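You operate a simulated robot arm through the tools that you are given. There is no shell and no other tool.

The job below is to be done with a simulated robot arm. You get a single attempt, and the scene is never put back.

## Task
Dump the pressure, park the yellow hose end and cap its port.
Fine: dump valve shut again, hose end home on the yellow peg, green hose untouched. Set down upright: yellow cap.

Only the result counts: the job must be done as asked and must still hold three seconds after the hand-in. Knocking over, shifting, dropping, spilling or breaking anything else fails it. A push-on lid holds only when it is set on centred and level and pressed home; a screw cap is set on level and turned clockwise until tight.

## Robot
A 6-joint arm with a two-finger gripper, fixed in place. Base frame: the origin is on the floor under the middle of its stand, x ahead of it, y to its left, z up; the work surface is at about z = 0.8. Units: m, degrees, N and s.
It reaches about 1.637 m from its shoulder. Its first joint turns from -166.0 to 166.0 degrees. Payload 3.43 kg.
The TCP is the grasp point between the finger pads, 0.02 m short of the fingertips. In the tool frame z runs along the fingers and y along their closing line. The gripper opens to 0.19 m; its body begins 0.248 m behind the TCP.
Orientation is told as [roll, pitch, yaw] about the base's x, y, z axes, in that order, counted from this pose: with the fingers straight down and closing along the base's y, the tool's x points along the base's -x, its y along +y and its z along -z.

## Interface
- The arm moves only by the tool nudge_tool. Its argument "deltas" is a list of rows, each an object of numbers (a shift or turn left out is 0, a gripper value left out holds the last): "x", "y", "z": the shift along the base's x, y, z in m; "wx", "wy", "wz": the turn, a rotation vector about the base's x, y, z in degrees. In form: [{"x": .., "y": .., "z": .., "wx": .., "wy": .., "wz": ..}, ...]. A call has 1 to 20 rows; each row shifts and turns the commanded pose from where the row before left it. "claw" is the closure, from 0 (fully open) to 1 (shut), set as the call begins (left out, the last holds). Each row takes 0.2 s and may step no farther than 0.05 m and 8.6 degrees from the row before; otherwise, or with a gripper value out of range, the whole call is refused. A pose out of reach is approached as far as the arm can. The call stops where the force on the tool passes 40 N (or 10 N more than at its start, if that is more) or the arm is blocked; 0.2 s more then pass. The fingers move at their own pace (about 0.045 m/s each) and stop on an object; they squeeze with about 22 N. The grip force told is the motor's: it shows also when the fingers shut on nothing. Time passes only in rows, and 0.2 s behind the last, so rows that do not move let the fingers close. It gives the time, the measured TCP pose, the force on the tool (base axes), the opening and the grip force at its end, in the units of the frame above (readings bear some noise), with the torque about the TCP (base axes, N m) and any sound that the robot's microphone picked up, and new pictures: "show" is both (left out), scene, wrist or none.
- Cameras (640 x 400 px; columns grow to the right, rows downward): "scene" is fixed at [0.3972, -0.4997, 1.4235]; the picture's right is [0.95, -0.30, 0.00], its down [-0.13, -0.42, -0.90] and it looks along [0.27, 0.85, -0.44] (base axes); focal length 336 px, centre (320, 200). "wrist" rides on the gripper at [0.07, -0.008, -0.288] in the tool frame; the picture's right is [0.12, 0.99, 0.00], its down [-0.96, 0.12, -0.25] and it looks along [-0.25, 0.03, 0.97] (tool axes); focal length 261 px, centre (320, 200). There is no depth. A picture from a camera that has moved, and an enlarged one, comes with that camera's place and axes in the base frame and with its lens.
- lift_body(by): slides the trunk up (or, below 0, down) by that many m; the arm rides with it, the base frame stays. It gives what a move gives, with no picture.
- enlarge(camera, box): a new picture of the part [left, top, right, bottom] of that camera's present view, enlarged. The clock stands still meanwhile.
- close_job(): hands the job in; it is judged then, once.

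Nothing tells you positions but the pictures and the camera data. Unless the task says otherwise, let go and move clear before handing in.

The tools are called after "Call:" as name(argument=value, ...) on one line, values as JSON. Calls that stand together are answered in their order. nudge_tool: Moves the arm, as the interface text tells. Its arguments: {"type":"object","properties":{"deltas":{"type":"array","items":{"type":"object","properties":{"x":{"type":"number"},"y":{"type":"number"},"z":{"type":"number"},"wx":{"type":"number"},"wy":{"type":"number"},"wz":{"type":"number"}}}},"claw":{"type":"number"},"show":{"type":"string","enum":["both","scene","wrist","none"]}},"required":["deltas"]} The other tools are called the same way: lift_body (by) moves the trunk up or down; enlarge (camera, box) takes an enlarged picture of a part of a camera's view; close_job () hands the job in.

At the start:

```text
clock: 0.0
position: [0.7969, 0.2888, 1.1032]
tool_rot: [-0.1, 0.0, 0.0]
force: [0.2, 0.7, -0.7]
wrist_torque: [-0.02, -0.01, -0.01]
grip_width: 0.19
grasp_force: 0.1
trunk travel left (down, up): [-0.15, 0.09]
```

scene: 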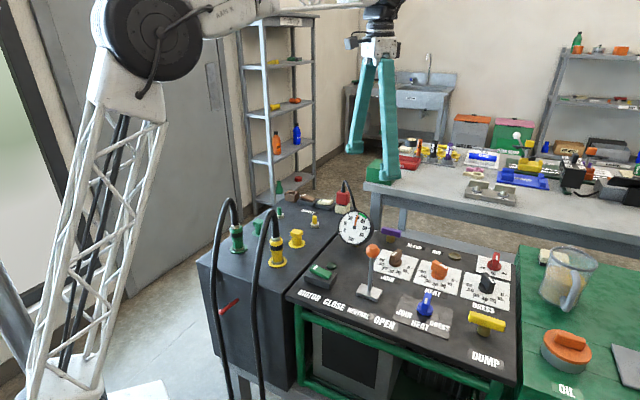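
wrist: 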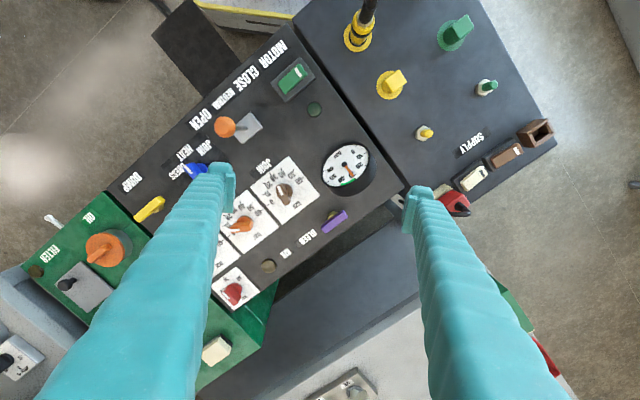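

I see a hydraulic control panel with a yellow DUMP valve, a pressure gauge, a side box with yellow and green hose couplings, a yellow peg and caps. I will look closer before moving.

Call:
enlarge(camera="scene", box=[190, 170, 350, 270])

Call:
enlarge(camera="scene", box=[320, 200, 540, 390])

Call:
enlarge(camera="wrist", box=[300, 0, 560, 220])

Call:
enlarge(camera="wrist", box=[20, 40, 340, 360])

Call:
enlarge(camera="scene", box=[190, 180, 350, 400])

```text
4.00 times, centred on (270, 220) of scene
camera zoom: at [0.3972, -0.4997, 1.4235], right [0.95, -0.3, 0.0], down [-0.13, -0.42, -0.9], along [0.27, 0.85, -0.44], focal length 1345 px, centre (520, 120)
```

zoom: 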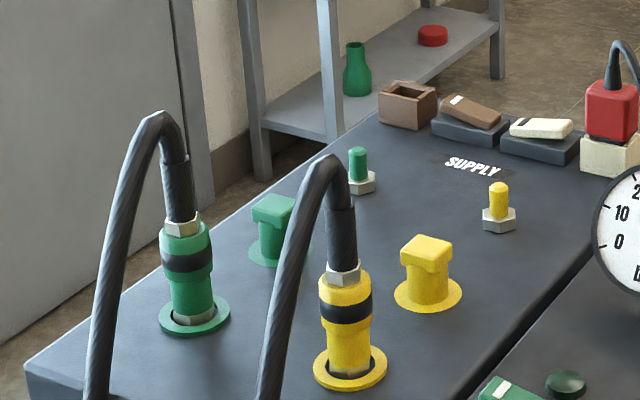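

```text
2.11 times, centred on (430, 295) of scene
camera zoom: at [0.3972, -0.4997, 1.4235], right [0.95, -0.3, 0.0], down [-0.13, -0.42, -0.9], along [0.27, 0.85, -0.44], focal length 708 px, centre (88, 0)
```

zoom: 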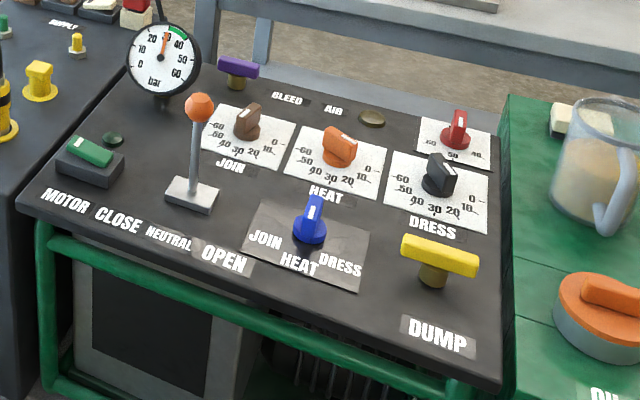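

```text
1.82 times, centred on (430, 110) of wrist
camera zoom: at [0.7267, 0.2796, 1.3929], right [-0.12, 0.99, 0.0], down [0.96, 0.12, 0.25], along [0.25, 0.03, -0.97], focal length 474 px, centre (120, 364)
```

zoom: 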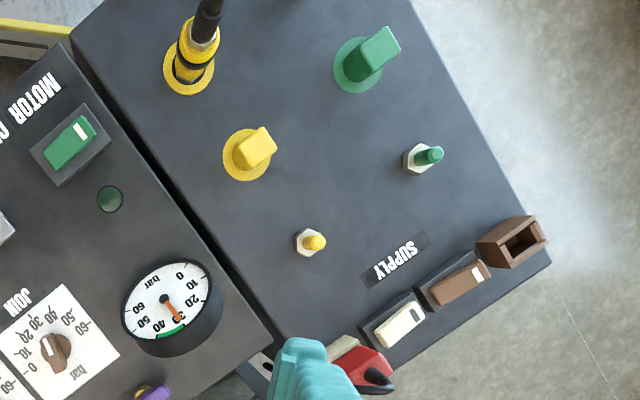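

```text
1.25 times, centred on (180, 200) of wrist
camera zoom: at [0.7267, 0.2796, 1.3929], right [-0.12, 0.99, 0.0], down [0.96, 0.12, 0.25], along [0.25, 0.03, -0.97], focal length 326 px, centre (495, 200)
```

zoom: 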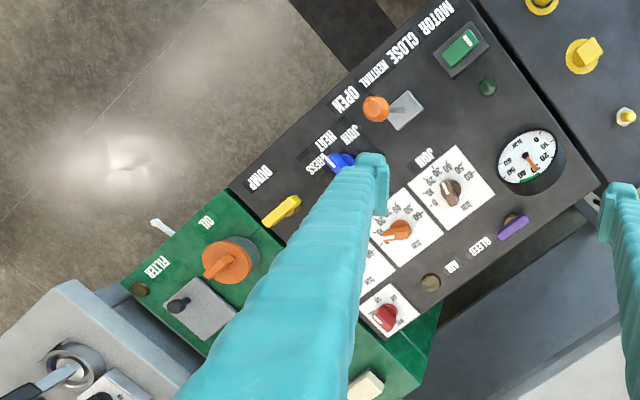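

```text
1.82 times, centred on (270, 290) of scene
camera zoom: at [0.3972, -0.4997, 1.4235], right [0.95, -0.3, 0.0], down [-0.13, -0.42, -0.9], along [0.27, 0.85, -0.44], focal length 611 px, centre (411, 36)
```

zoom: 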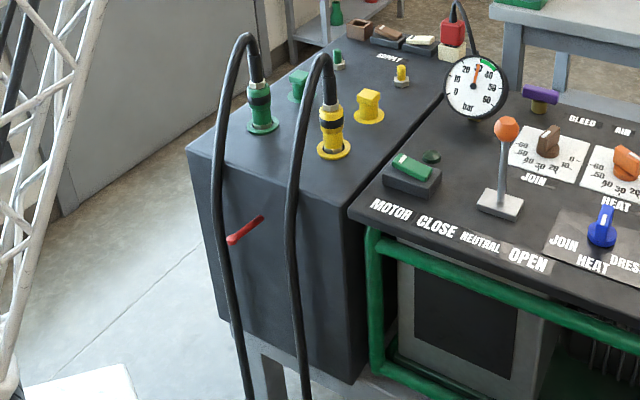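

The yellow hose end is plugged in the front yellow port at about (0.53, 0.34). The yellow cap is parked at about (0.61, 0.42), the yellow peg is at about (0.70, 0.51), and the DUMP T-handle is at about (0.935, -0.075, 0.836), with the gauge near 30 bar. First I move high over the dump handle with the fingers turned across it.

Call:
nudge_tool(deltas=[{"x": 0.015, "y": -0.04, "wz": -5.2}, {"x": 0.015, "y": -0.04, "wz": -5.2}, {"x": 0.015, "y": -0.04, "wz": -5.2}, {"x": 0.015, "y": -0.04, "wz": -5.2}, {"x": 0.015, "y": -0.04, "wz": -5.2}, {"x": 0.015, "y": -0.04, "wz": -5.2}, {"x": 0.016, "y": -0.04, "wz": -5.2}, {"x": 0.016, "y": -0.04, "wz": -5.2}, {"x": 0.016, "y": -0.044, "wz": -5.4}, {}], show="both")

```text
clock: 2.2
position: [0.9358, -0.0754, 1.101]
tool_rot: [-0.1, 0.0, -47.0]
force: [0.4, -0.8, -0.7]
wrist_torque: [0.04, 0.03, 0.03]
grip_width: 0.1898
grasp_force: 0.1
trunk travel left (down, up): [-0.15, 0.09]
camera wrist: at [0.8831, -0.0292, 1.3905], right [0.65, 0.76, 0.0], down [0.74, -0.63, 0.25], along [0.19, -0.16, -0.97], focal length 261 px, centre (320, 200)
```

scene: 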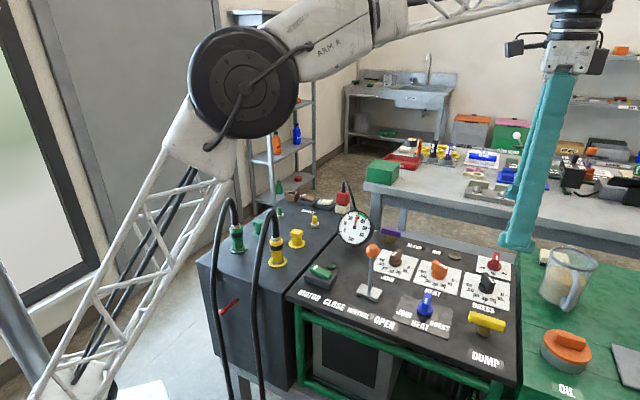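
wrist: 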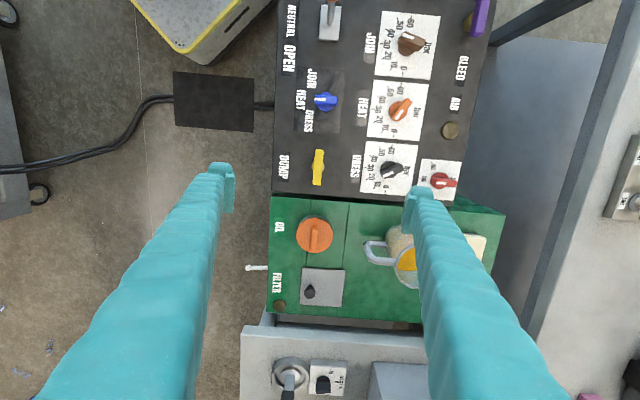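

The wrist view shows the dump handle just up-left of centre between the fingers. I zoom to measure its place and angle.

Call:
enlarge(camera="wrist", box=[270, 120, 370, 210])

Call:
enlarge(camera="scene", box=[440, 290, 540, 370])

Call:
enlarge(camera="scene", box=[290, 190, 410, 300])

```text
4.44 times, centred on (320, 165) of wrist
camera zoom: at [0.8831, -0.0292, 1.3905], right [0.65, 0.76, 0.0], down [0.74, -0.63, 0.25], along [0.19, -0.16, -0.97], focal length 1158 px, centre (320, 356)
```

zoom: 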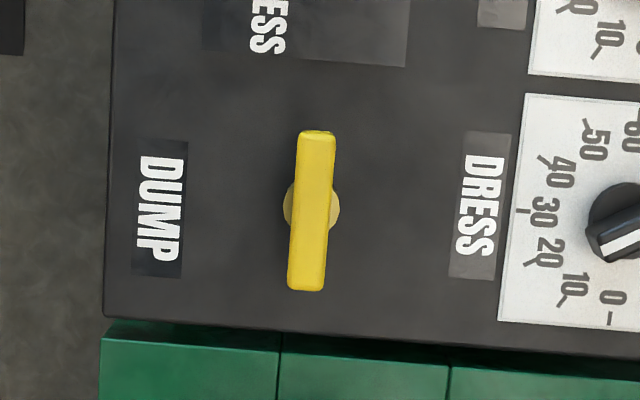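

```text
5.00 times, centred on (490, 330) of scene
camera zoom: at [0.3972, -0.4997, 1.4235], right [0.95, -0.3, 0.0], down [-0.13, -0.42, -0.9], along [0.27, 0.85, -0.44], focal length 1681 px, centre (-530, -450)
```

zoom: 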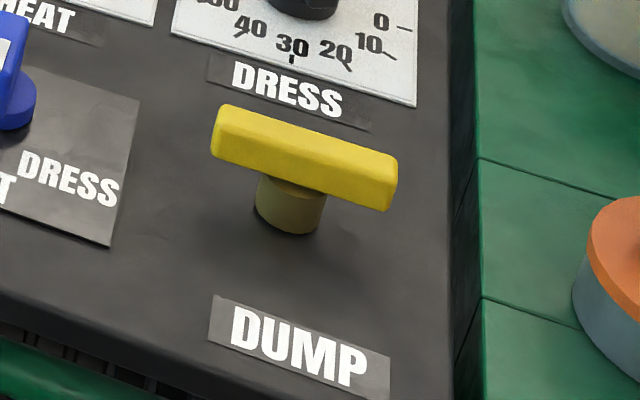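

```text
3.64 times, centred on (350, 245) of scene
camera zoom: at [0.3972, -0.4997, 1.4235], right [0.95, -0.3, 0.0], down [-0.13, -0.42, -0.9], along [0.27, 0.85, -0.44], focal length 1223 px, centre (211, 36)
```

zoom: 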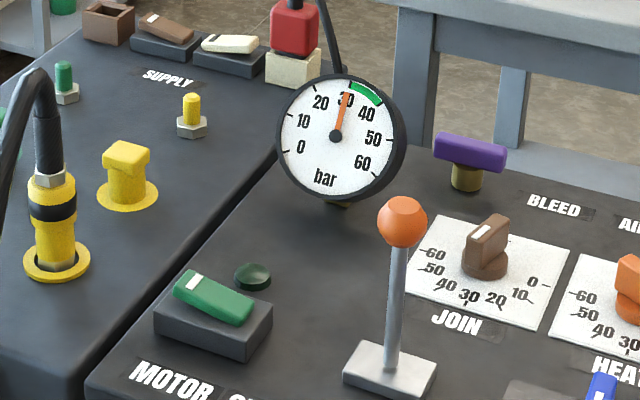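

The bar runs at about -44° and is centred near (0.936, -0.078), with its top about 0.845. I narrow the fingers, align and come down part way.

Call:
nudge_tool(deltas=[{"wz": 1.5, "z": -0.03}, {"wz": 1.5, "z": -0.04}, {"z": -0.04, "y": -0.002}, {"z": -0.04}, {"z": -0.04}, {}], claw=0.7, show="both")

```text
clock: 3.6
position: [0.9365, -0.0765, 0.9125]
tool_rot: [0.0, 0.0, -43.9]
force: [0.3, -0.5, 0.1]
wrist_torque: [0.03, -0.01, 0.02]
grip_width: 0.0653
grasp_force: 0.1
trunk travel left (down, up): [-0.15, 0.09]
camera wrist: at [0.8788, -0.0337, 1.2018], right [0.6, 0.8, 0.0], down [0.77, -0.59, 0.25], along [0.2, -0.15, -0.97], focal length 261 px, centre (320, 200)
```

scene: 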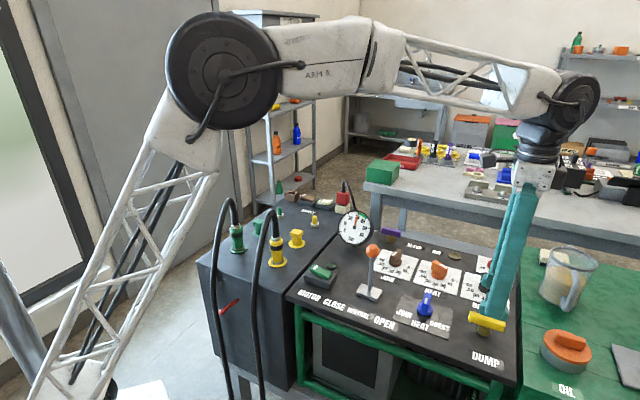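
wrist: 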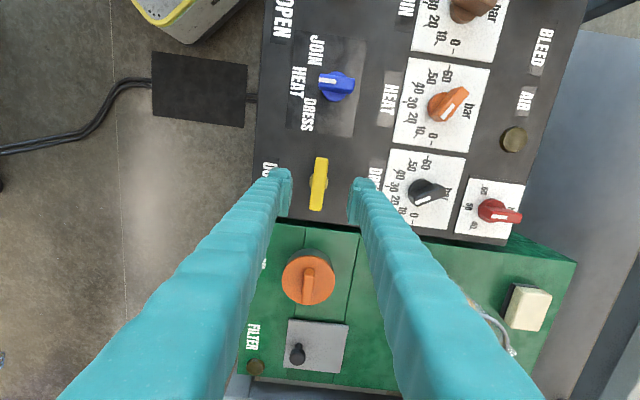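

The open fingers straddle the yellow bar well. I lower to the bar and close on it.

Call:
nudge_tool(deltas=[{"z": -0.03}, {"z": -0.025}, {"z": -0.01}, {}], claw=0.7, show="both")

Call:
enlarge(camera="scene", box=[440, 260, 560, 370])

Call:
enlarge(camera="wrist", box=[250, 120, 390, 240])

```text
clock: 4.6
position: [0.9327, -0.0788, 0.8499]
tool_rot: [-0.1, 0.0, -44.0]
force: [-0.4, 0.5, -0.9]
wrist_torque: [0.02, 0.0, 0.01]
grip_width: 0.0567
grasp_force: 0.1
trunk travel left (down, up): [-0.15, 0.09]
camera wrist: at [0.8775, -0.0362, 1.1386], right [0.6, 0.8, 0.0], down [0.77, -0.59, 0.25], along [0.2, -0.15, -0.97], focal length 261 px, centre (320, 200)
```

scene: 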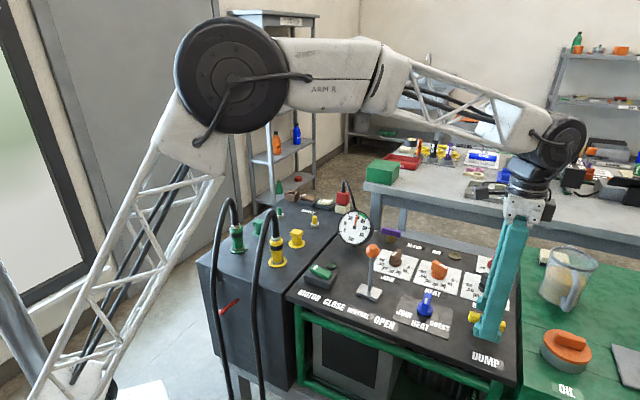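
wrist: 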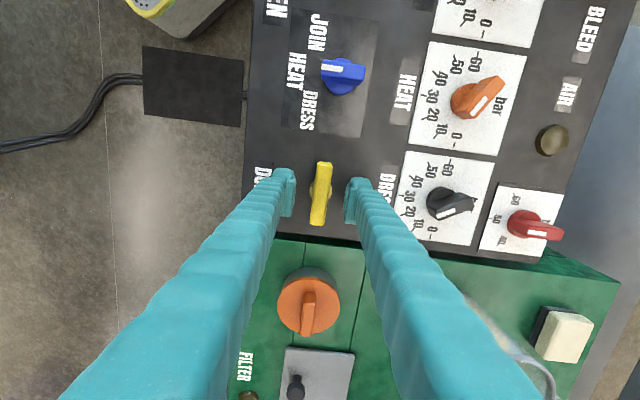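

```text
3.64 times, centred on (500, 315) of scene
camera zoom: at [0.3972, -0.4997, 1.4235], right [0.95, -0.3, 0.0], down [-0.13, -0.42, -0.9], along [0.27, 0.85, -0.44], focal length 1223 px, centre (-334, -218)
```

zoom: 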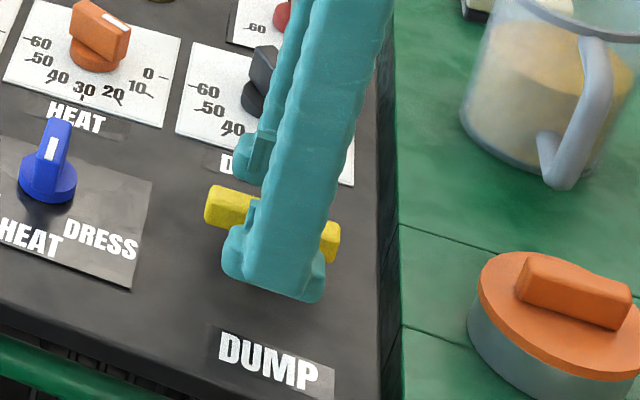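

```text
3.33 times, centred on (320, 180) of wrist
camera zoom: at [0.8775, -0.0362, 1.1386], right [0.6, 0.8, 0.0], down [0.77, -0.59, 0.25], along [0.2, -0.15, -0.97], focal length 869 px, centre (320, 267)
```

zoom: 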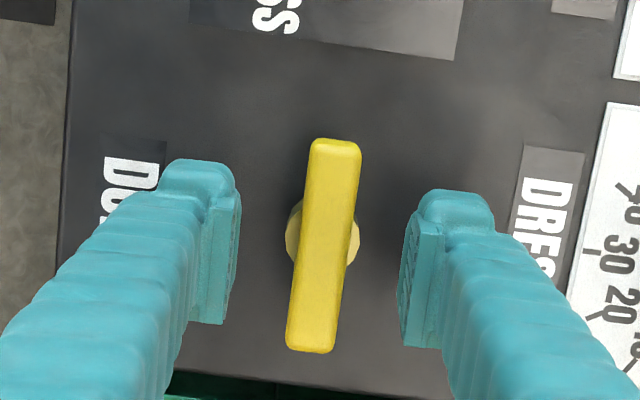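

The pads are either side of the bar and centred on it. I close the grip now.

Call:
nudge_tool(deltas=[{}, {}, {}, {}], claw=1.0, show="both")

Call:
enlarge(camera="wrist", box=[250, 120, 390, 240])

```text
clock: 5.6
position: [0.9339, -0.0784, 0.8507]
tool_rot: [0.1, 0.0, -43.9]
force: [5.8, 2.5, -1.9]
wrist_torque: [0.01, -0.05, -0.39]
grip_width: 0.0174
grasp_force: 43.2
trunk travel left (down, up): [-0.15, 0.09]
camera wrist: at [0.8778, -0.0357, 1.1386], right [0.6, 0.8, 0.0], down [0.77, -0.58, 0.25], along [0.2, -0.15, -0.97], focal length 261 px, centre (320, 200)
```

scene: 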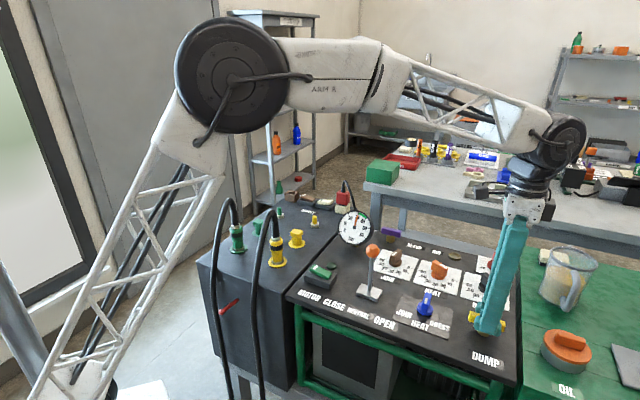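
wrist: 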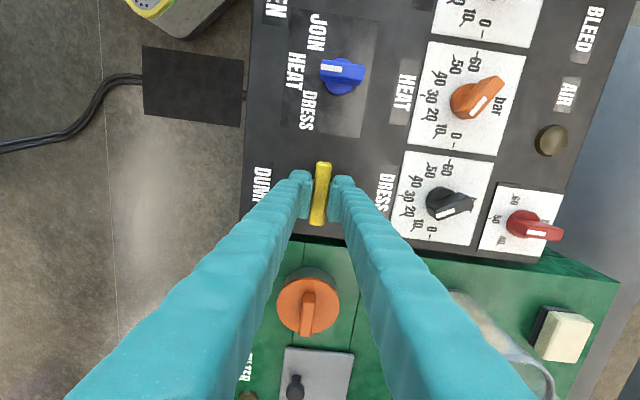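

```text
3.33 times, centred on (320, 180) of wrist
camera zoom: at [0.8778, -0.0357, 1.1386], right [0.6, 0.8, 0.0], down [0.77, -0.58, 0.25], along [0.2, -0.15, -0.97], focal length 869 px, centre (320, 267)
```

zoom: 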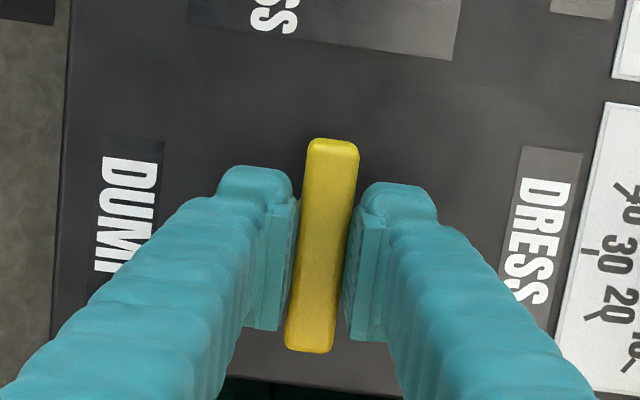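

The bar is gripped (17 mm). I try turning it counter-clockwise a little and watch the torque and gauge.

Call:
nudge_tool(deltas=[{"wz": 5}, {"wz": 5}, {"wz": 5}], claw=1.0, show="both")

Call:
enlarge(camera="wrist", box=[250, 120, 390, 240])

Call:
enlarge(camera="scene", box=[330, 200, 390, 250])

```text
clock: 6.4
position: [0.9353, -0.0792, 0.85]
tool_rot: [0.0, 0.0, -29.0]
force: [9.6, 4.1, 2.8]
wrist_torque: [0.17, 0.02, -2.38]
grip_width: 0.0243
grasp_force: 44.8
trunk travel left (down, up): [-0.15, 0.09]
camera wrist: at [0.8694, -0.0526, 1.1387], right [0.38, 0.93, 0.0], down [0.9, -0.37, 0.25], along [0.23, -0.09, -0.97], focal length 261 px, centre (320, 200)
```

scene: 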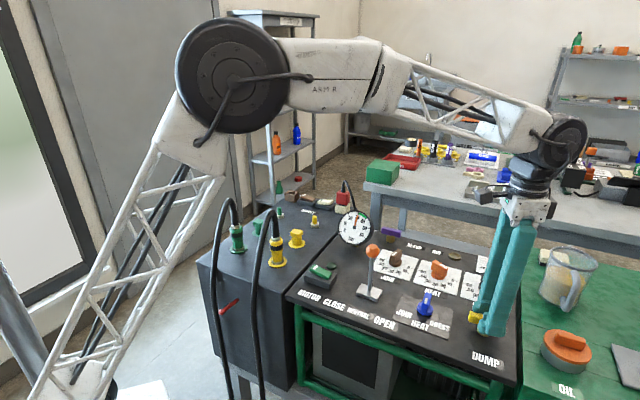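
wrist: 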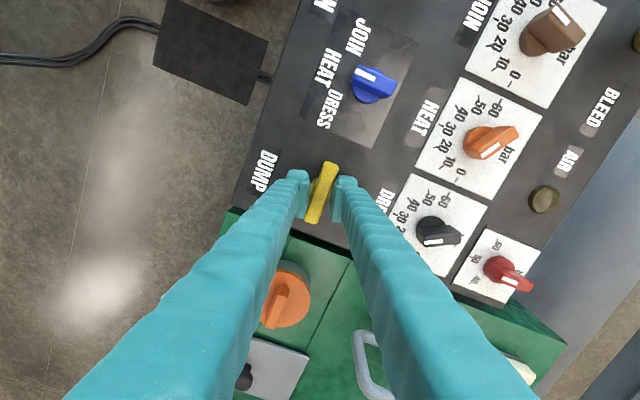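

```text
3.33 times, centred on (320, 180) of wrist
camera zoom: at [0.8694, -0.0526, 1.1387], right [0.38, 0.93, 0.0], down [0.9, -0.37, 0.25], along [0.23, -0.09, -0.97], focal length 869 px, centre (320, 267)
```

zoom: 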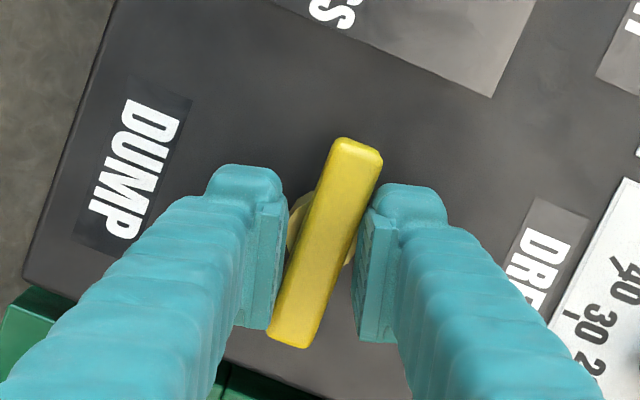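

```text
8.00 times, centred on (360, 225) of scene
camera zoom: at [0.3972, -0.4997, 1.4235], right [0.95, -0.3, 0.0], down [-0.13, -0.42, -0.9], along [0.27, 0.85, -0.44], focal length 2690 px, centre (0, 0)
```

zoom: 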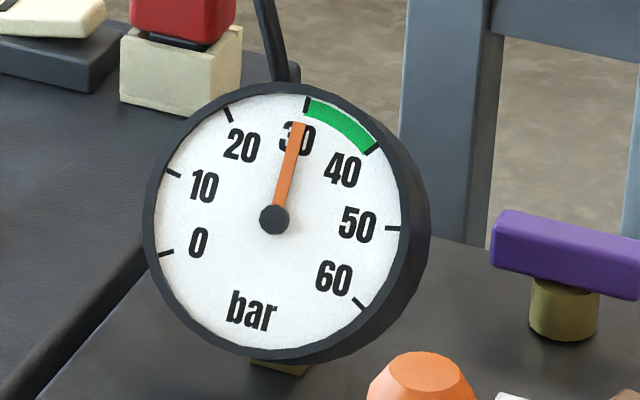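

The bar stayed put while the gripper skewed, so counter-clockwise is against its stop. I turn back and go clockwise.

Call:
nudge_tool(deltas=[{"wz": -5}, {"wz": -5}, {"wz": -5}, {"wz": -5}, {"wz": -5}, {"wz": -5}], claw=1.0, show="both")

Call:
enlarge(camera="wrist", box=[250, 120, 390, 240])

Call:
enlarge(camera="scene", box=[330, 200, 390, 250])

```text
clock: 7.8
position: [0.9344, -0.0786, 0.8498]
tool_rot: [0.0, 0.0, -59.1]
force: [-4.1, 5.5, 9.1]
wrist_torque: [0.17, 0.11, 0.0]
grip_width: 0.017
grasp_force: 44.9
trunk travel left (down, up): [-0.15, 0.09]
camera wrist: at [0.8907, -0.0226, 1.1384], right [0.79, 0.61, 0.0], down [0.59, -0.77, 0.25], along [0.15, -0.2, -0.97], focal length 261 px, centre (320, 200)
```

scene: 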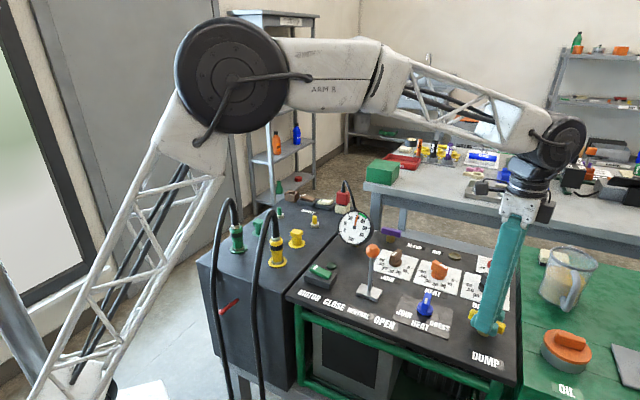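
wrist: 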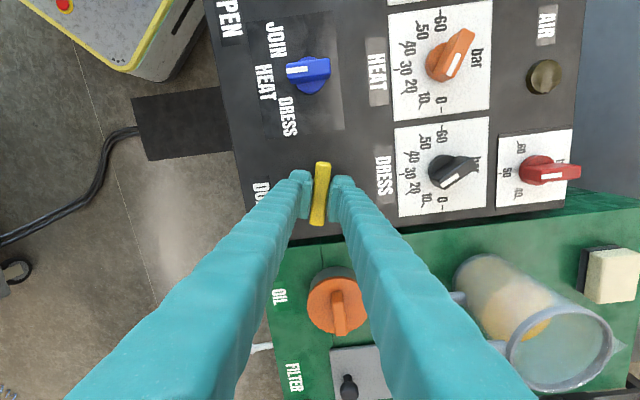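

```text
3.33 times, centred on (320, 180) of wrist
camera zoom: at [0.8907, -0.0226, 1.1384], right [0.79, 0.61, 0.0], down [0.59, -0.77, 0.25], along [0.15, -0.2, -0.97], focal length 869 px, centre (320, 267)
```

zoom: 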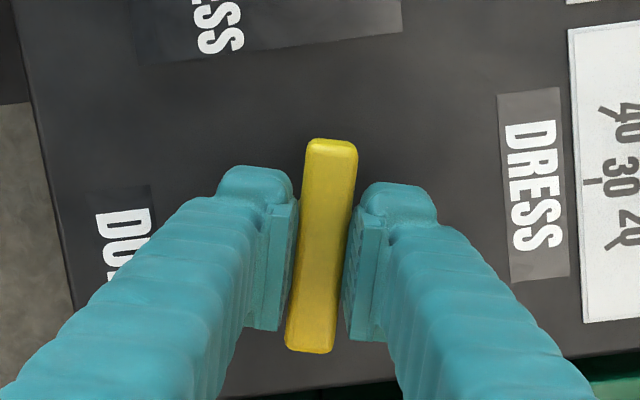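

```text
8.00 times, centred on (360, 225) of scene
camera zoom: at [0.3972, -0.4997, 1.4235], right [0.95, -0.3, 0.0], down [-0.13, -0.42, -0.9], along [0.27, 0.85, -0.44], focal length 2690 px, centre (0, 0)
```

zoom: 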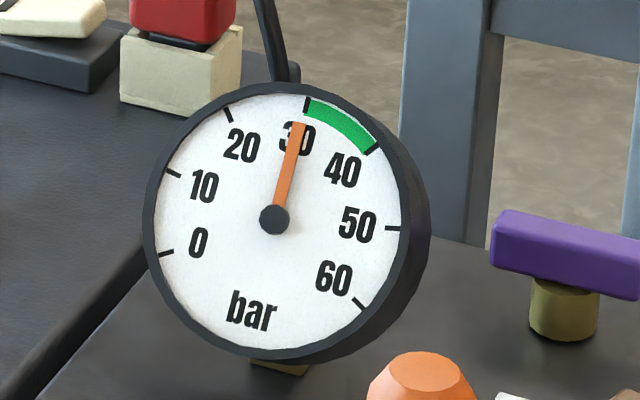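

Now the bar follows clockwise. I continue toward 90° and watch the gauge.

Call:
nudge_tool(deltas=[{"wz": -7}, {"wz": -7}, {"wz": -7}, {"wz": -7}, {"wz": -7}], claw=1.0, show="both")

Call:
enlarge(camera="scene", box=[330, 200, 390, 250])

```text
clock: 9.0
position: [0.934, -0.0798, 0.8488]
tool_rot: [0.0, 0.1, -94.2]
force: [-12.7, -5.2, 11.0]
wrist_torque: [-0.16, 0.11, 0.02]
grip_width: 0.0168
grasp_force: 45.3
trunk travel left (down, up): [-0.15, 0.09]
camera wrist: at [0.9303, -0.0079, 1.1384], right [1.0, 0.05, 0.0], down [0.05, -0.97, 0.25], along [0.01, -0.25, -0.97], focal length 261 px, centre (320, 200)
```

scene: 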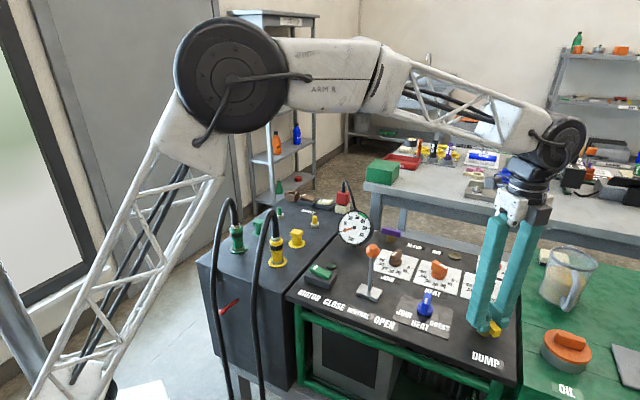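
wrist: 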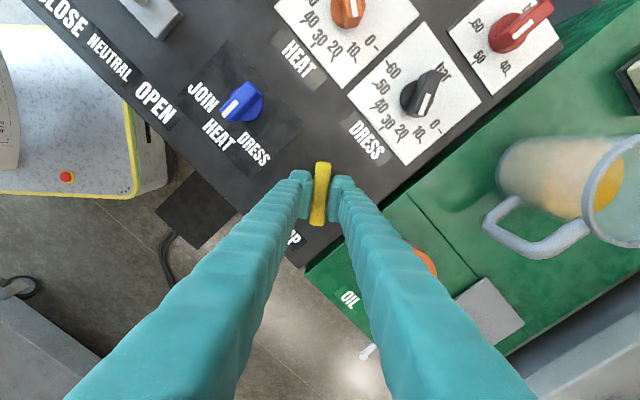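

```text
8.00 times, centred on (360, 225) of scene
camera zoom: at [0.3972, -0.4997, 1.4235], right [0.95, -0.3, 0.0], down [-0.13, -0.42, -0.9], along [0.27, 0.85, -0.44], focal length 2690 px, centre (0, 0)
```

zoom: 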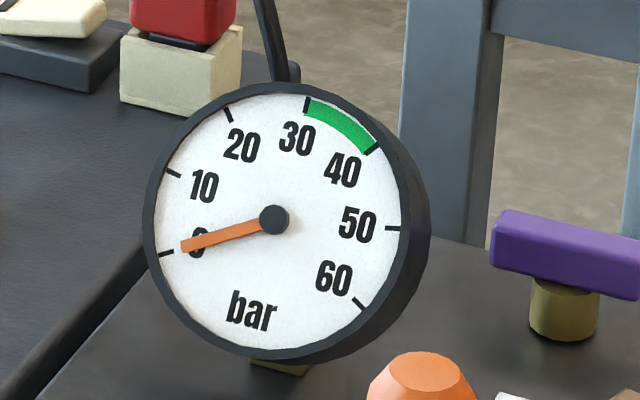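

The gauge has dropped to 0. I hold a moment, then turn the handle back counter-clockwise to its stop.

Call:
nudge_tool(deltas=[{}, {}, {}, {}, {}, {"wz": 7}, {"wz": 7}, {"wz": 7}, {"wz": 7}, {"wz": 7}, {"wz": 7}, {"wz": 7}, {"wz": 3}, {"wz": 2}], claw=1.0, show="both")

Call:
enlarge(camera="scene", box=[330, 200, 390, 250])

Call:
enlarge(camera="wrist", box=[250, 120, 390, 240])

```text
clock: 12.0
position: [0.9345, -0.0782, 0.8486]
tool_rot: [0.0, 0.1, -39.9]
force: [-25.8, -12.6, 0.6]
wrist_torque: [0.07, 0.39, -1.48]
grip_width: 0.0183
grasp_force: 44.6
trunk travel left (down, up): [-0.15, 0.09]
camera wrist: at [0.8751, -0.0394, 1.1385], right [0.55, 0.84, 0.0], down [0.81, -0.53, 0.25], along [0.21, -0.13, -0.97], focal length 261 px, centre (320, 200)
```

scene: 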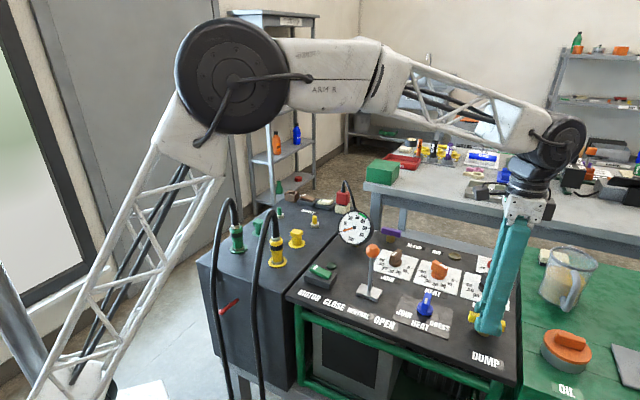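
wrist: 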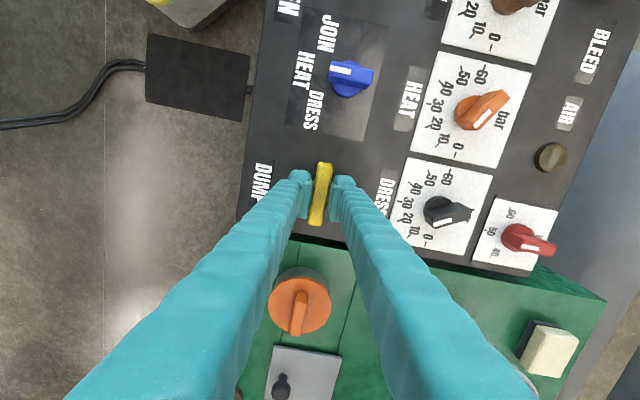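

```text
8.00 times, centred on (360, 225) of scene
camera zoom: at [0.3972, -0.4997, 1.4235], right [0.95, -0.3, 0.0], down [-0.13, -0.42, -0.9], along [0.27, 0.85, -0.44], focal length 2690 px, centre (0, 0)
```

zoom: 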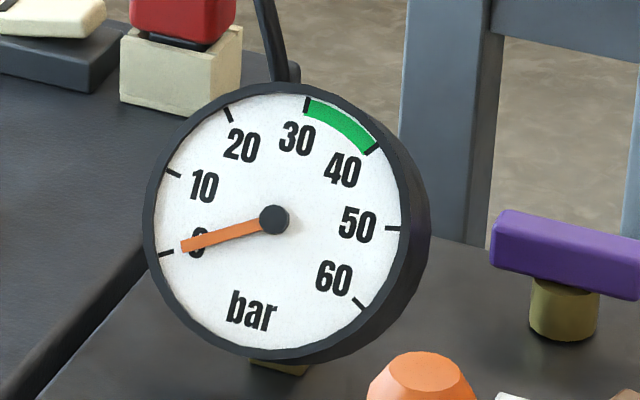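

```text
3.33 times, centred on (320, 180) of wrist
camera zoom: at [0.8751, -0.0394, 1.1385], right [0.55, 0.84, 0.0], down [0.81, -0.53, 0.25], along [0.21, -0.13, -0.97], focal length 869 px, centre (320, 267)
```

zoom: 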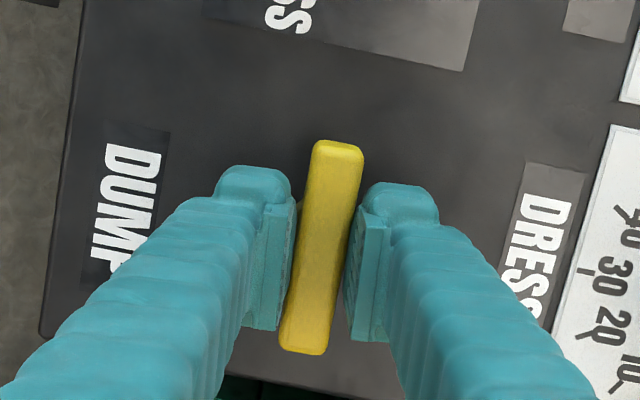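

The handle is back on its stop and the gauge is at 0. I release and rise clear.

Call:
nudge_tool(deltas=[{}, {}, {}, {"z": 0.03}, {"z": 0.05}, {"z": 0.05}, {"z": 0.05}, {"z": 0.05}, {}], claw=0.7, show="wrist")

Call:
enlarge(camera="wrist", box=[250, 120, 390, 240])

Call:
enlarge(camera="scene", box=[330, 200, 550, 350])

```text
clock: 14.0
position: [0.9361, -0.0793, 1.0775]
tool_rot: [0.0, 0.0, -40.0]
force: [-0.1, -0.5, 0.5]
wrist_torque: [-0.04, -0.01, -0.01]
grip_width: 0.0571
grasp_force: 0.1
trunk travel left (down, up): [-0.15, 0.09]
camera wrist: at [0.8775, -0.0397, 1.366], right [0.55, 0.84, 0.0], down [0.81, -0.53, 0.25], along [0.21, -0.14, -0.97], focal length 261 px, centre (320, 200)
```

wrist: 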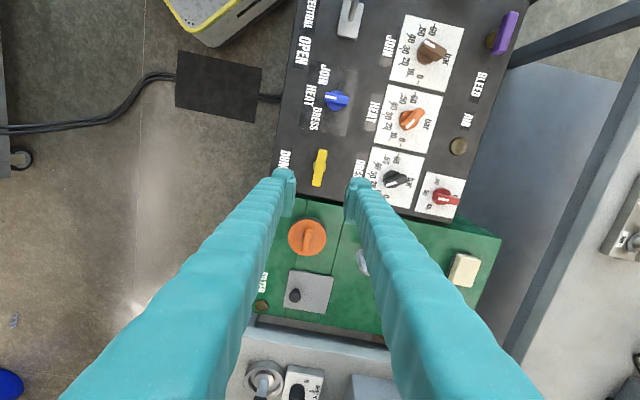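

```text
3.33 times, centred on (320, 180) of wrist
camera zoom: at [0.8775, -0.0397, 1.366], right [0.55, 0.84, 0.0], down [0.81, -0.53, 0.25], along [0.21, -0.14, -0.97], focal length 869 px, centre (320, 267)
```

zoom: 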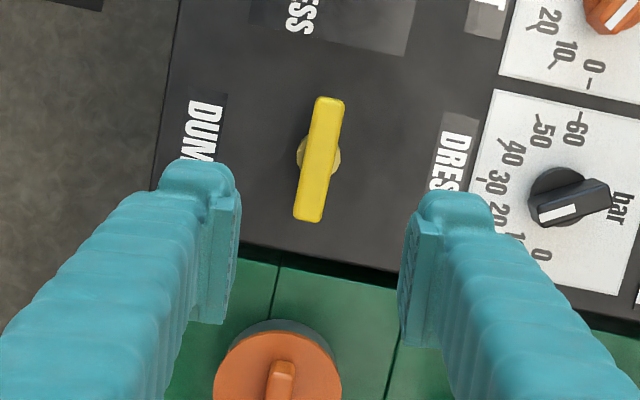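

```text
2.67 times, centred on (440, 275) of scene
camera zoom: at [0.3972, -0.4997, 1.4235], right [0.95, -0.3, 0.0], down [-0.13, -0.42, -0.9], along [0.27, 0.85, -0.44], focal length 897 px, centre (0, 0)
```

zoom: 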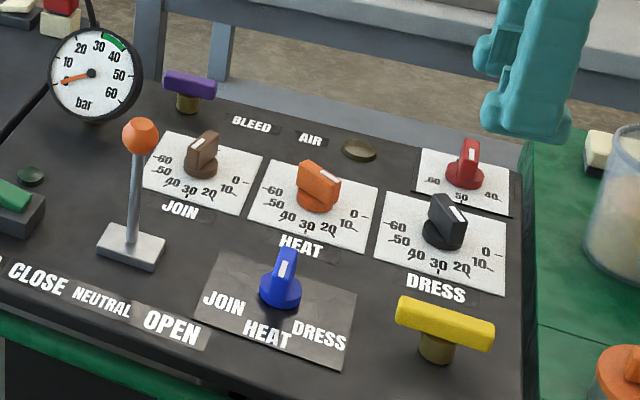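

The valve handle is back where it started and the gauge stays at 0. Now I move high over the supply box to see the hoses, cap and peg from above.

Call:
nudge_tool(deltas=[{"z": 0.04}, {"z": 0.033}, {"x": -0.025, "y": 0.037, "wz": 3.64}, {"x": -0.025, "y": 0.037, "wz": 3.64}, {"x": -0.025, "y": 0.037, "wz": 3.64}, {"x": -0.025, "y": 0.037, "wz": 3.64}, {"x": -0.025, "y": 0.037, "wz": 3.64}, {"x": -0.025, "y": 0.037, "wz": 3.64}, {"x": -0.025, "y": 0.037, "wz": 3.64}, {"x": -0.025, "y": 0.037, "wz": 3.64}, {"x": -0.025, "y": 0.037, "wz": 3.64}, {"x": -0.025, "y": 0.037, "wz": 3.64}, {"x": -0.026, "y": 0.039, "wz": 3.64}, {}], show="both")

Call:
enlarge(camera="wrist", box=[240, 0, 480, 200])

```text
clock: 17.0
position: [0.6599, 0.3336, 1.1494]
tool_rot: [0.0, 0.1, -0.1]
force: [0.1, 0.3, 0.0]
wrist_torque: [-0.03, -0.01, 0.02]
grip_width: 0.0569
grasp_force: 0.0
trunk travel left (down, up): [-0.15, 0.09]
camera wrist: at [0.5898, 0.3244, 1.4379], right [-0.12, 0.99, 0.0], down [0.96, 0.12, 0.25], along [0.25, 0.03, -0.97], focal length 261 px, centre (320, 200)
```

scene: 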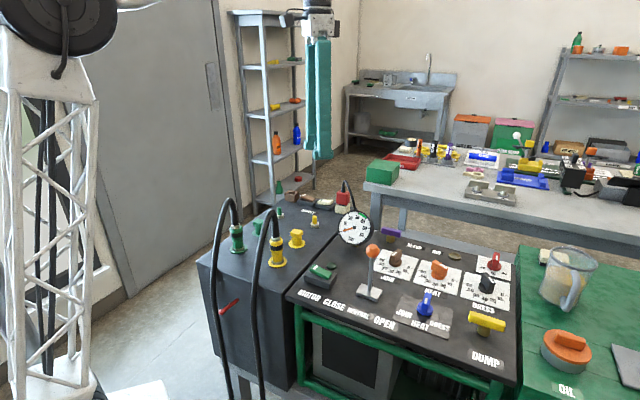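
wrist: 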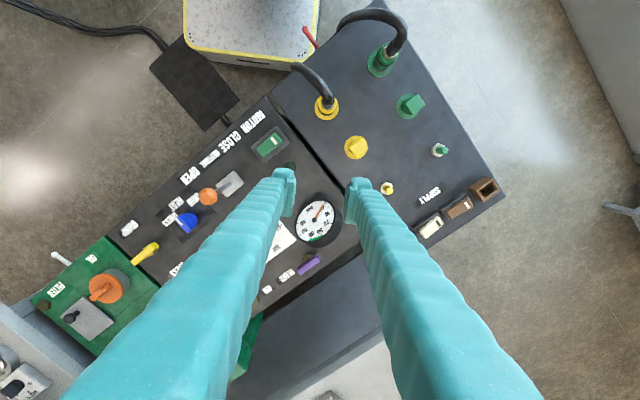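

```text
2.00 times, centred on (360, 100) of wrist
camera zoom: at [0.5898, 0.3244, 1.4379], right [-0.12, 0.99, 0.0], down [0.96, 0.12, 0.25], along [0.25, 0.03, -0.97], focal length 521 px, centre (240, 400)
```

zoom: 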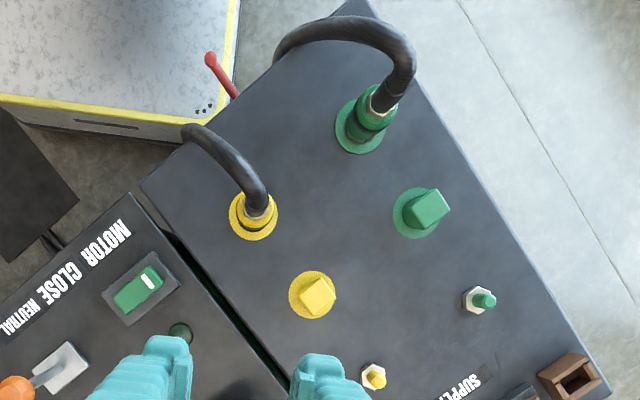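

I now see the row clearly: port at about (0.535, 0.333), cap at about (0.615, 0.414), peg at about (0.705, 0.506), along a line at 45°. The yellow hose arcs toward the front (-135°). I zoom on the connector and peg to judge heights.

Call:
enlarge(camera="scene", box=[245, 195, 325, 275])

Call:
enlarge(camera="wrist", box=[280, 50, 420, 200])

Call:
enlarge(camera="scene", box=[200, 185, 290, 245])

```text
5.00 times, centred on (285, 235) of scene
camera zoom: at [0.3972, -0.4997, 1.4235], right [0.95, -0.3, 0.0], down [-0.13, -0.42, -0.9], along [0.27, 0.85, -0.44], focal length 1681 px, centre (495, 25)
```

zoom: 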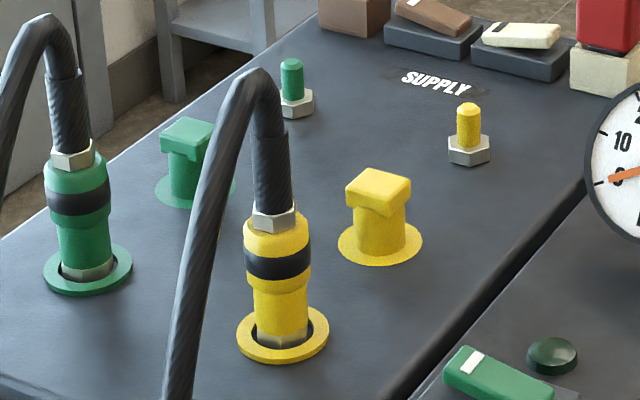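

```text
2.67 times, centred on (350, 125) of wrist
camera zoom: at [0.5898, 0.3244, 1.4379], right [-0.12, 0.99, 0.0], down [0.96, 0.12, 0.25], along [0.25, 0.03, -0.97], focal length 695 px, centre (240, 400)
```

zoom: 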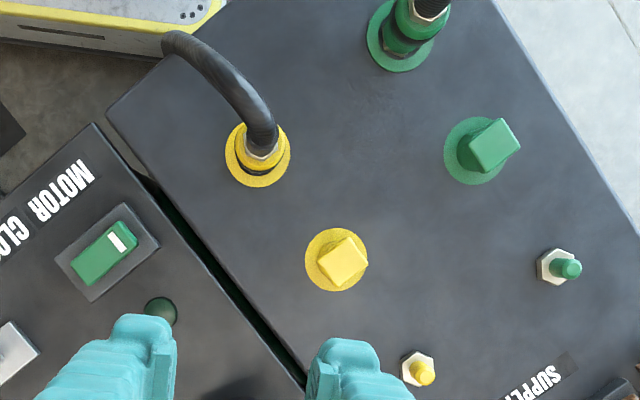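

```text
6.67 times, centred on (245, 215) of scene
camera zoom: at [0.3972, -0.4997, 1.4235], right [0.95, -0.3, 0.0], down [-0.13, -0.42, -0.9], along [0.27, 0.85, -0.44], focal length 2242 px, centre (820, 100)
```

zoom: 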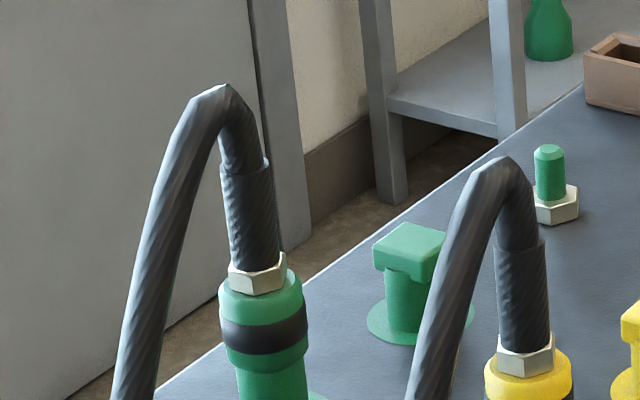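

The connector collar is about 38 mm wide from z 0.843 to 0.884, the peg top is about 0.847 and the cap top about 0.849. Before grasping I hover over the peg at yaw 45° to pin down its exact position.

Call:
nudge_tool(deltas=[{"x": 0.009, "y": 0.034, "wz": 7.5}, {"x": 0.009, "y": 0.034, "wz": 7.5}, {"x": 0.009, "y": 0.034, "wz": 7.5}, {"x": 0.009, "y": 0.034, "wz": 7.5}, {"x": 0.009, "y": 0.036, "wz": 7.5, "z": -0.03}, {"wz": 7.6, "z": -0.05}, {"z": -0.05}, {"z": -0.04}, {}], claw=0.5, show="both")

Call:
enlarge(camera="wrist", box=[250, 130, 390, 230])

```text
clock: 19.0
position: [0.7044, 0.5067, 0.9801]
tool_rot: [-0.1, 0.0, 45.1]
force: [0.1, 0.1, 0.0]
wrist_torque: [0.0, 0.0, -0.01]
grip_width: 0.0952
grasp_force: 0.0
trunk travel left (down, up): [-0.15, 0.09]
camera wrist: at [0.6613, 0.4506, 1.2682], right [-0.79, 0.62, 0.0], down [0.6, 0.76, 0.25], along [0.15, 0.19, -0.97], focal length 261 px, centre (320, 200)
```

scene: 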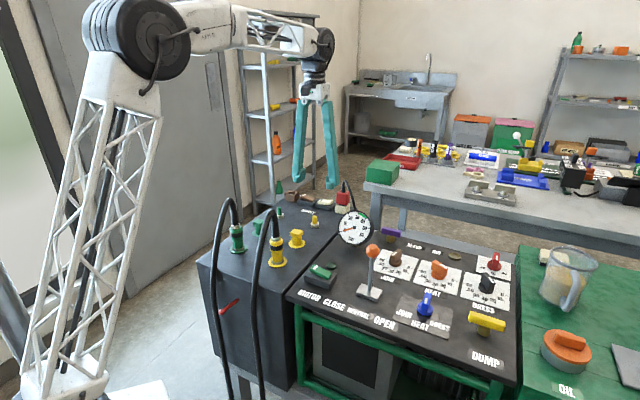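
wrist: 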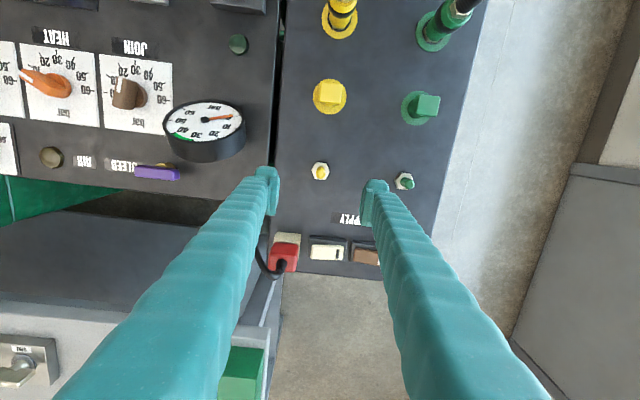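

```text
4.00 times, centred on (320, 180) of wrist
camera zoom: at [0.6613, 0.4506, 1.2682], right [-0.79, 0.62, 0.0], down [0.6, 0.76, 0.25], along [0.15, 0.19, -0.97], focal length 1043 px, centre (320, 280)
```

zoom: 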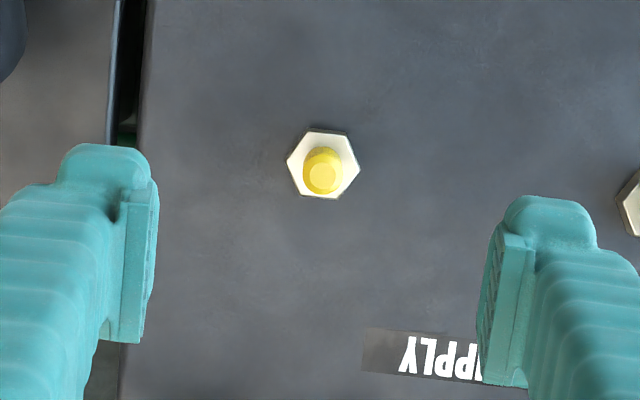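

The peg is pinned at about (0.700, 0.503). I zoom the upper part of this same view to measure the cap and the port.

Call:
enlarge(camera="wrist", box=[280, 0, 400, 130])

Call:
enlarge(camera="wrist", box=[290, 60, 370, 120])

```text
3.08 times, centred on (340, 65) of wrist
camera zoom: at [0.6613, 0.4506, 1.2682], right [-0.79, 0.62, 0.0], down [0.6, 0.76, 0.25], along [0.15, 0.19, -0.97], focal length 802 px, centre (258, 615)
```

zoom: 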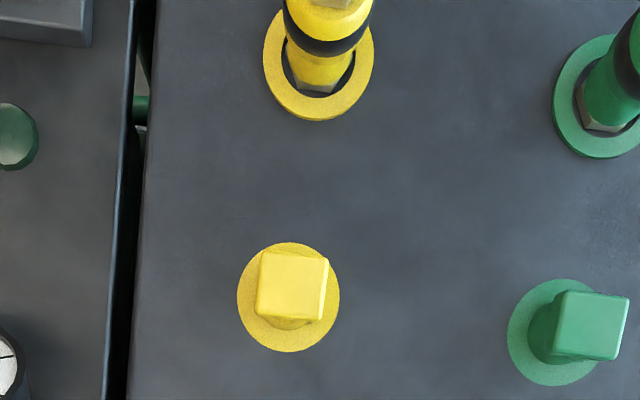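

```text
6.67 times, centred on (330, 90) of wrist
camera zoom: at [0.6613, 0.4506, 1.2682], right [-0.79, 0.62, 0.0], down [0.6, 0.76, 0.25], along [0.15, 0.19, -0.97], focal length 1738 px, centre (253, 933)
```

zoom: 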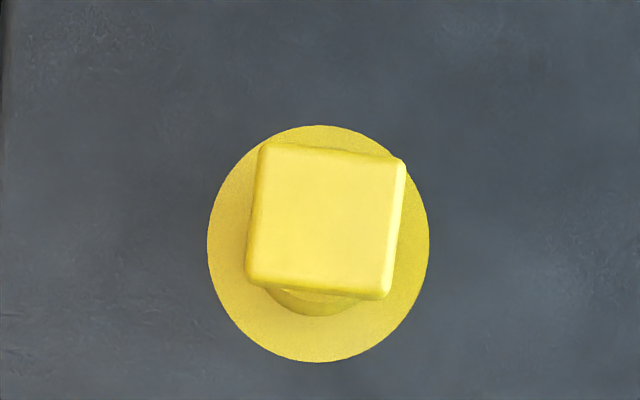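

The port is at about (0.5335, 0.3345) and the cap at about (0.6133, 0.4155). I rise, cross over the port at a safe height above the hose arch, and narrow the fingers to about 80 mm.

Call:
nudge_tool(deltas=[{"z": 0.05}, {"z": 0.05}, {"z": 0.05}, {"z": 0.03, "x": -0.015, "y": -0.015}, {"x": -0.031, "y": -0.0314}, {"x": -0.031, "y": -0.0314}, {"x": -0.031, "y": -0.0314}, {"x": -0.031, "y": -0.0314}, {"x": -0.0315, "y": -0.0316}, {}], claw=0.58, show="both")

```text
clock: 21.2
position: [0.531, 0.331, 1.1644]
tool_rot: [-0.1, 0.0, 45.1]
force: [0.0, -0.4, 0.1]
wrist_torque: [0.02, -0.05, 0.0]
grip_width: 0.0797
grasp_force: 0.1
trunk travel left (down, up): [-0.15, 0.09]
camera wrist: at [0.4874, 0.2751, 1.4528], right [-0.79, 0.62, 0.0], down [0.6, 0.76, 0.25], along [0.15, 0.2, -0.97], focal length 261 px, centre (320, 200)
```

scene: 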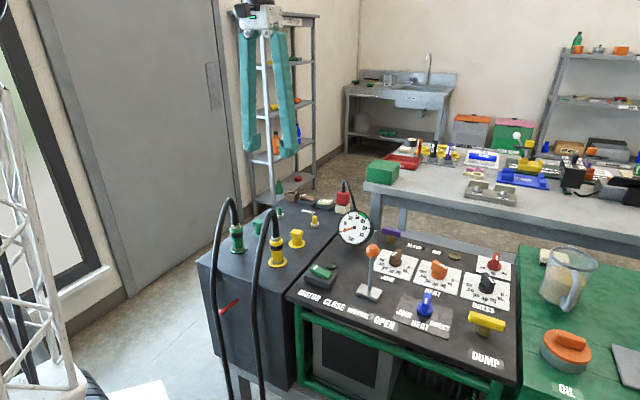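
wrist: 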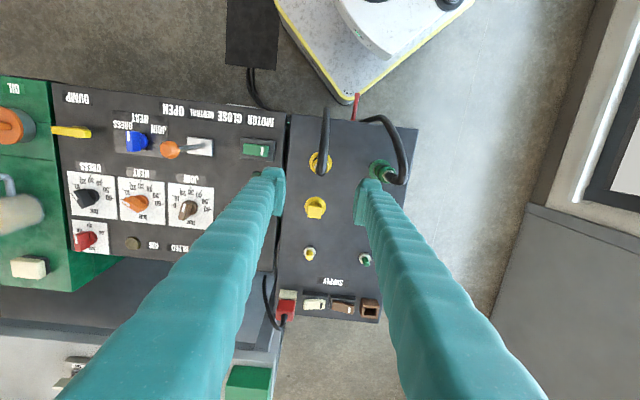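

The hose runs straight up the image between the fingers, as planned. I zoom to check centring over the connector.

Call:
enlarge(camera="wrist", box=[270, 90, 420, 220])

```text
3.08 times, centred on (345, 155) of wrist
camera zoom: at [0.4874, 0.2751, 1.4528], right [-0.79, 0.62, 0.0], down [0.6, 0.76, 0.25], along [0.15, 0.2, -0.97], focal length 802 px, centre (243, 338)
```

zoom: 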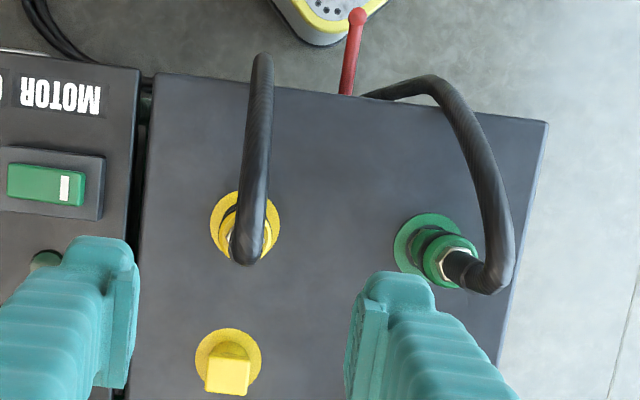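

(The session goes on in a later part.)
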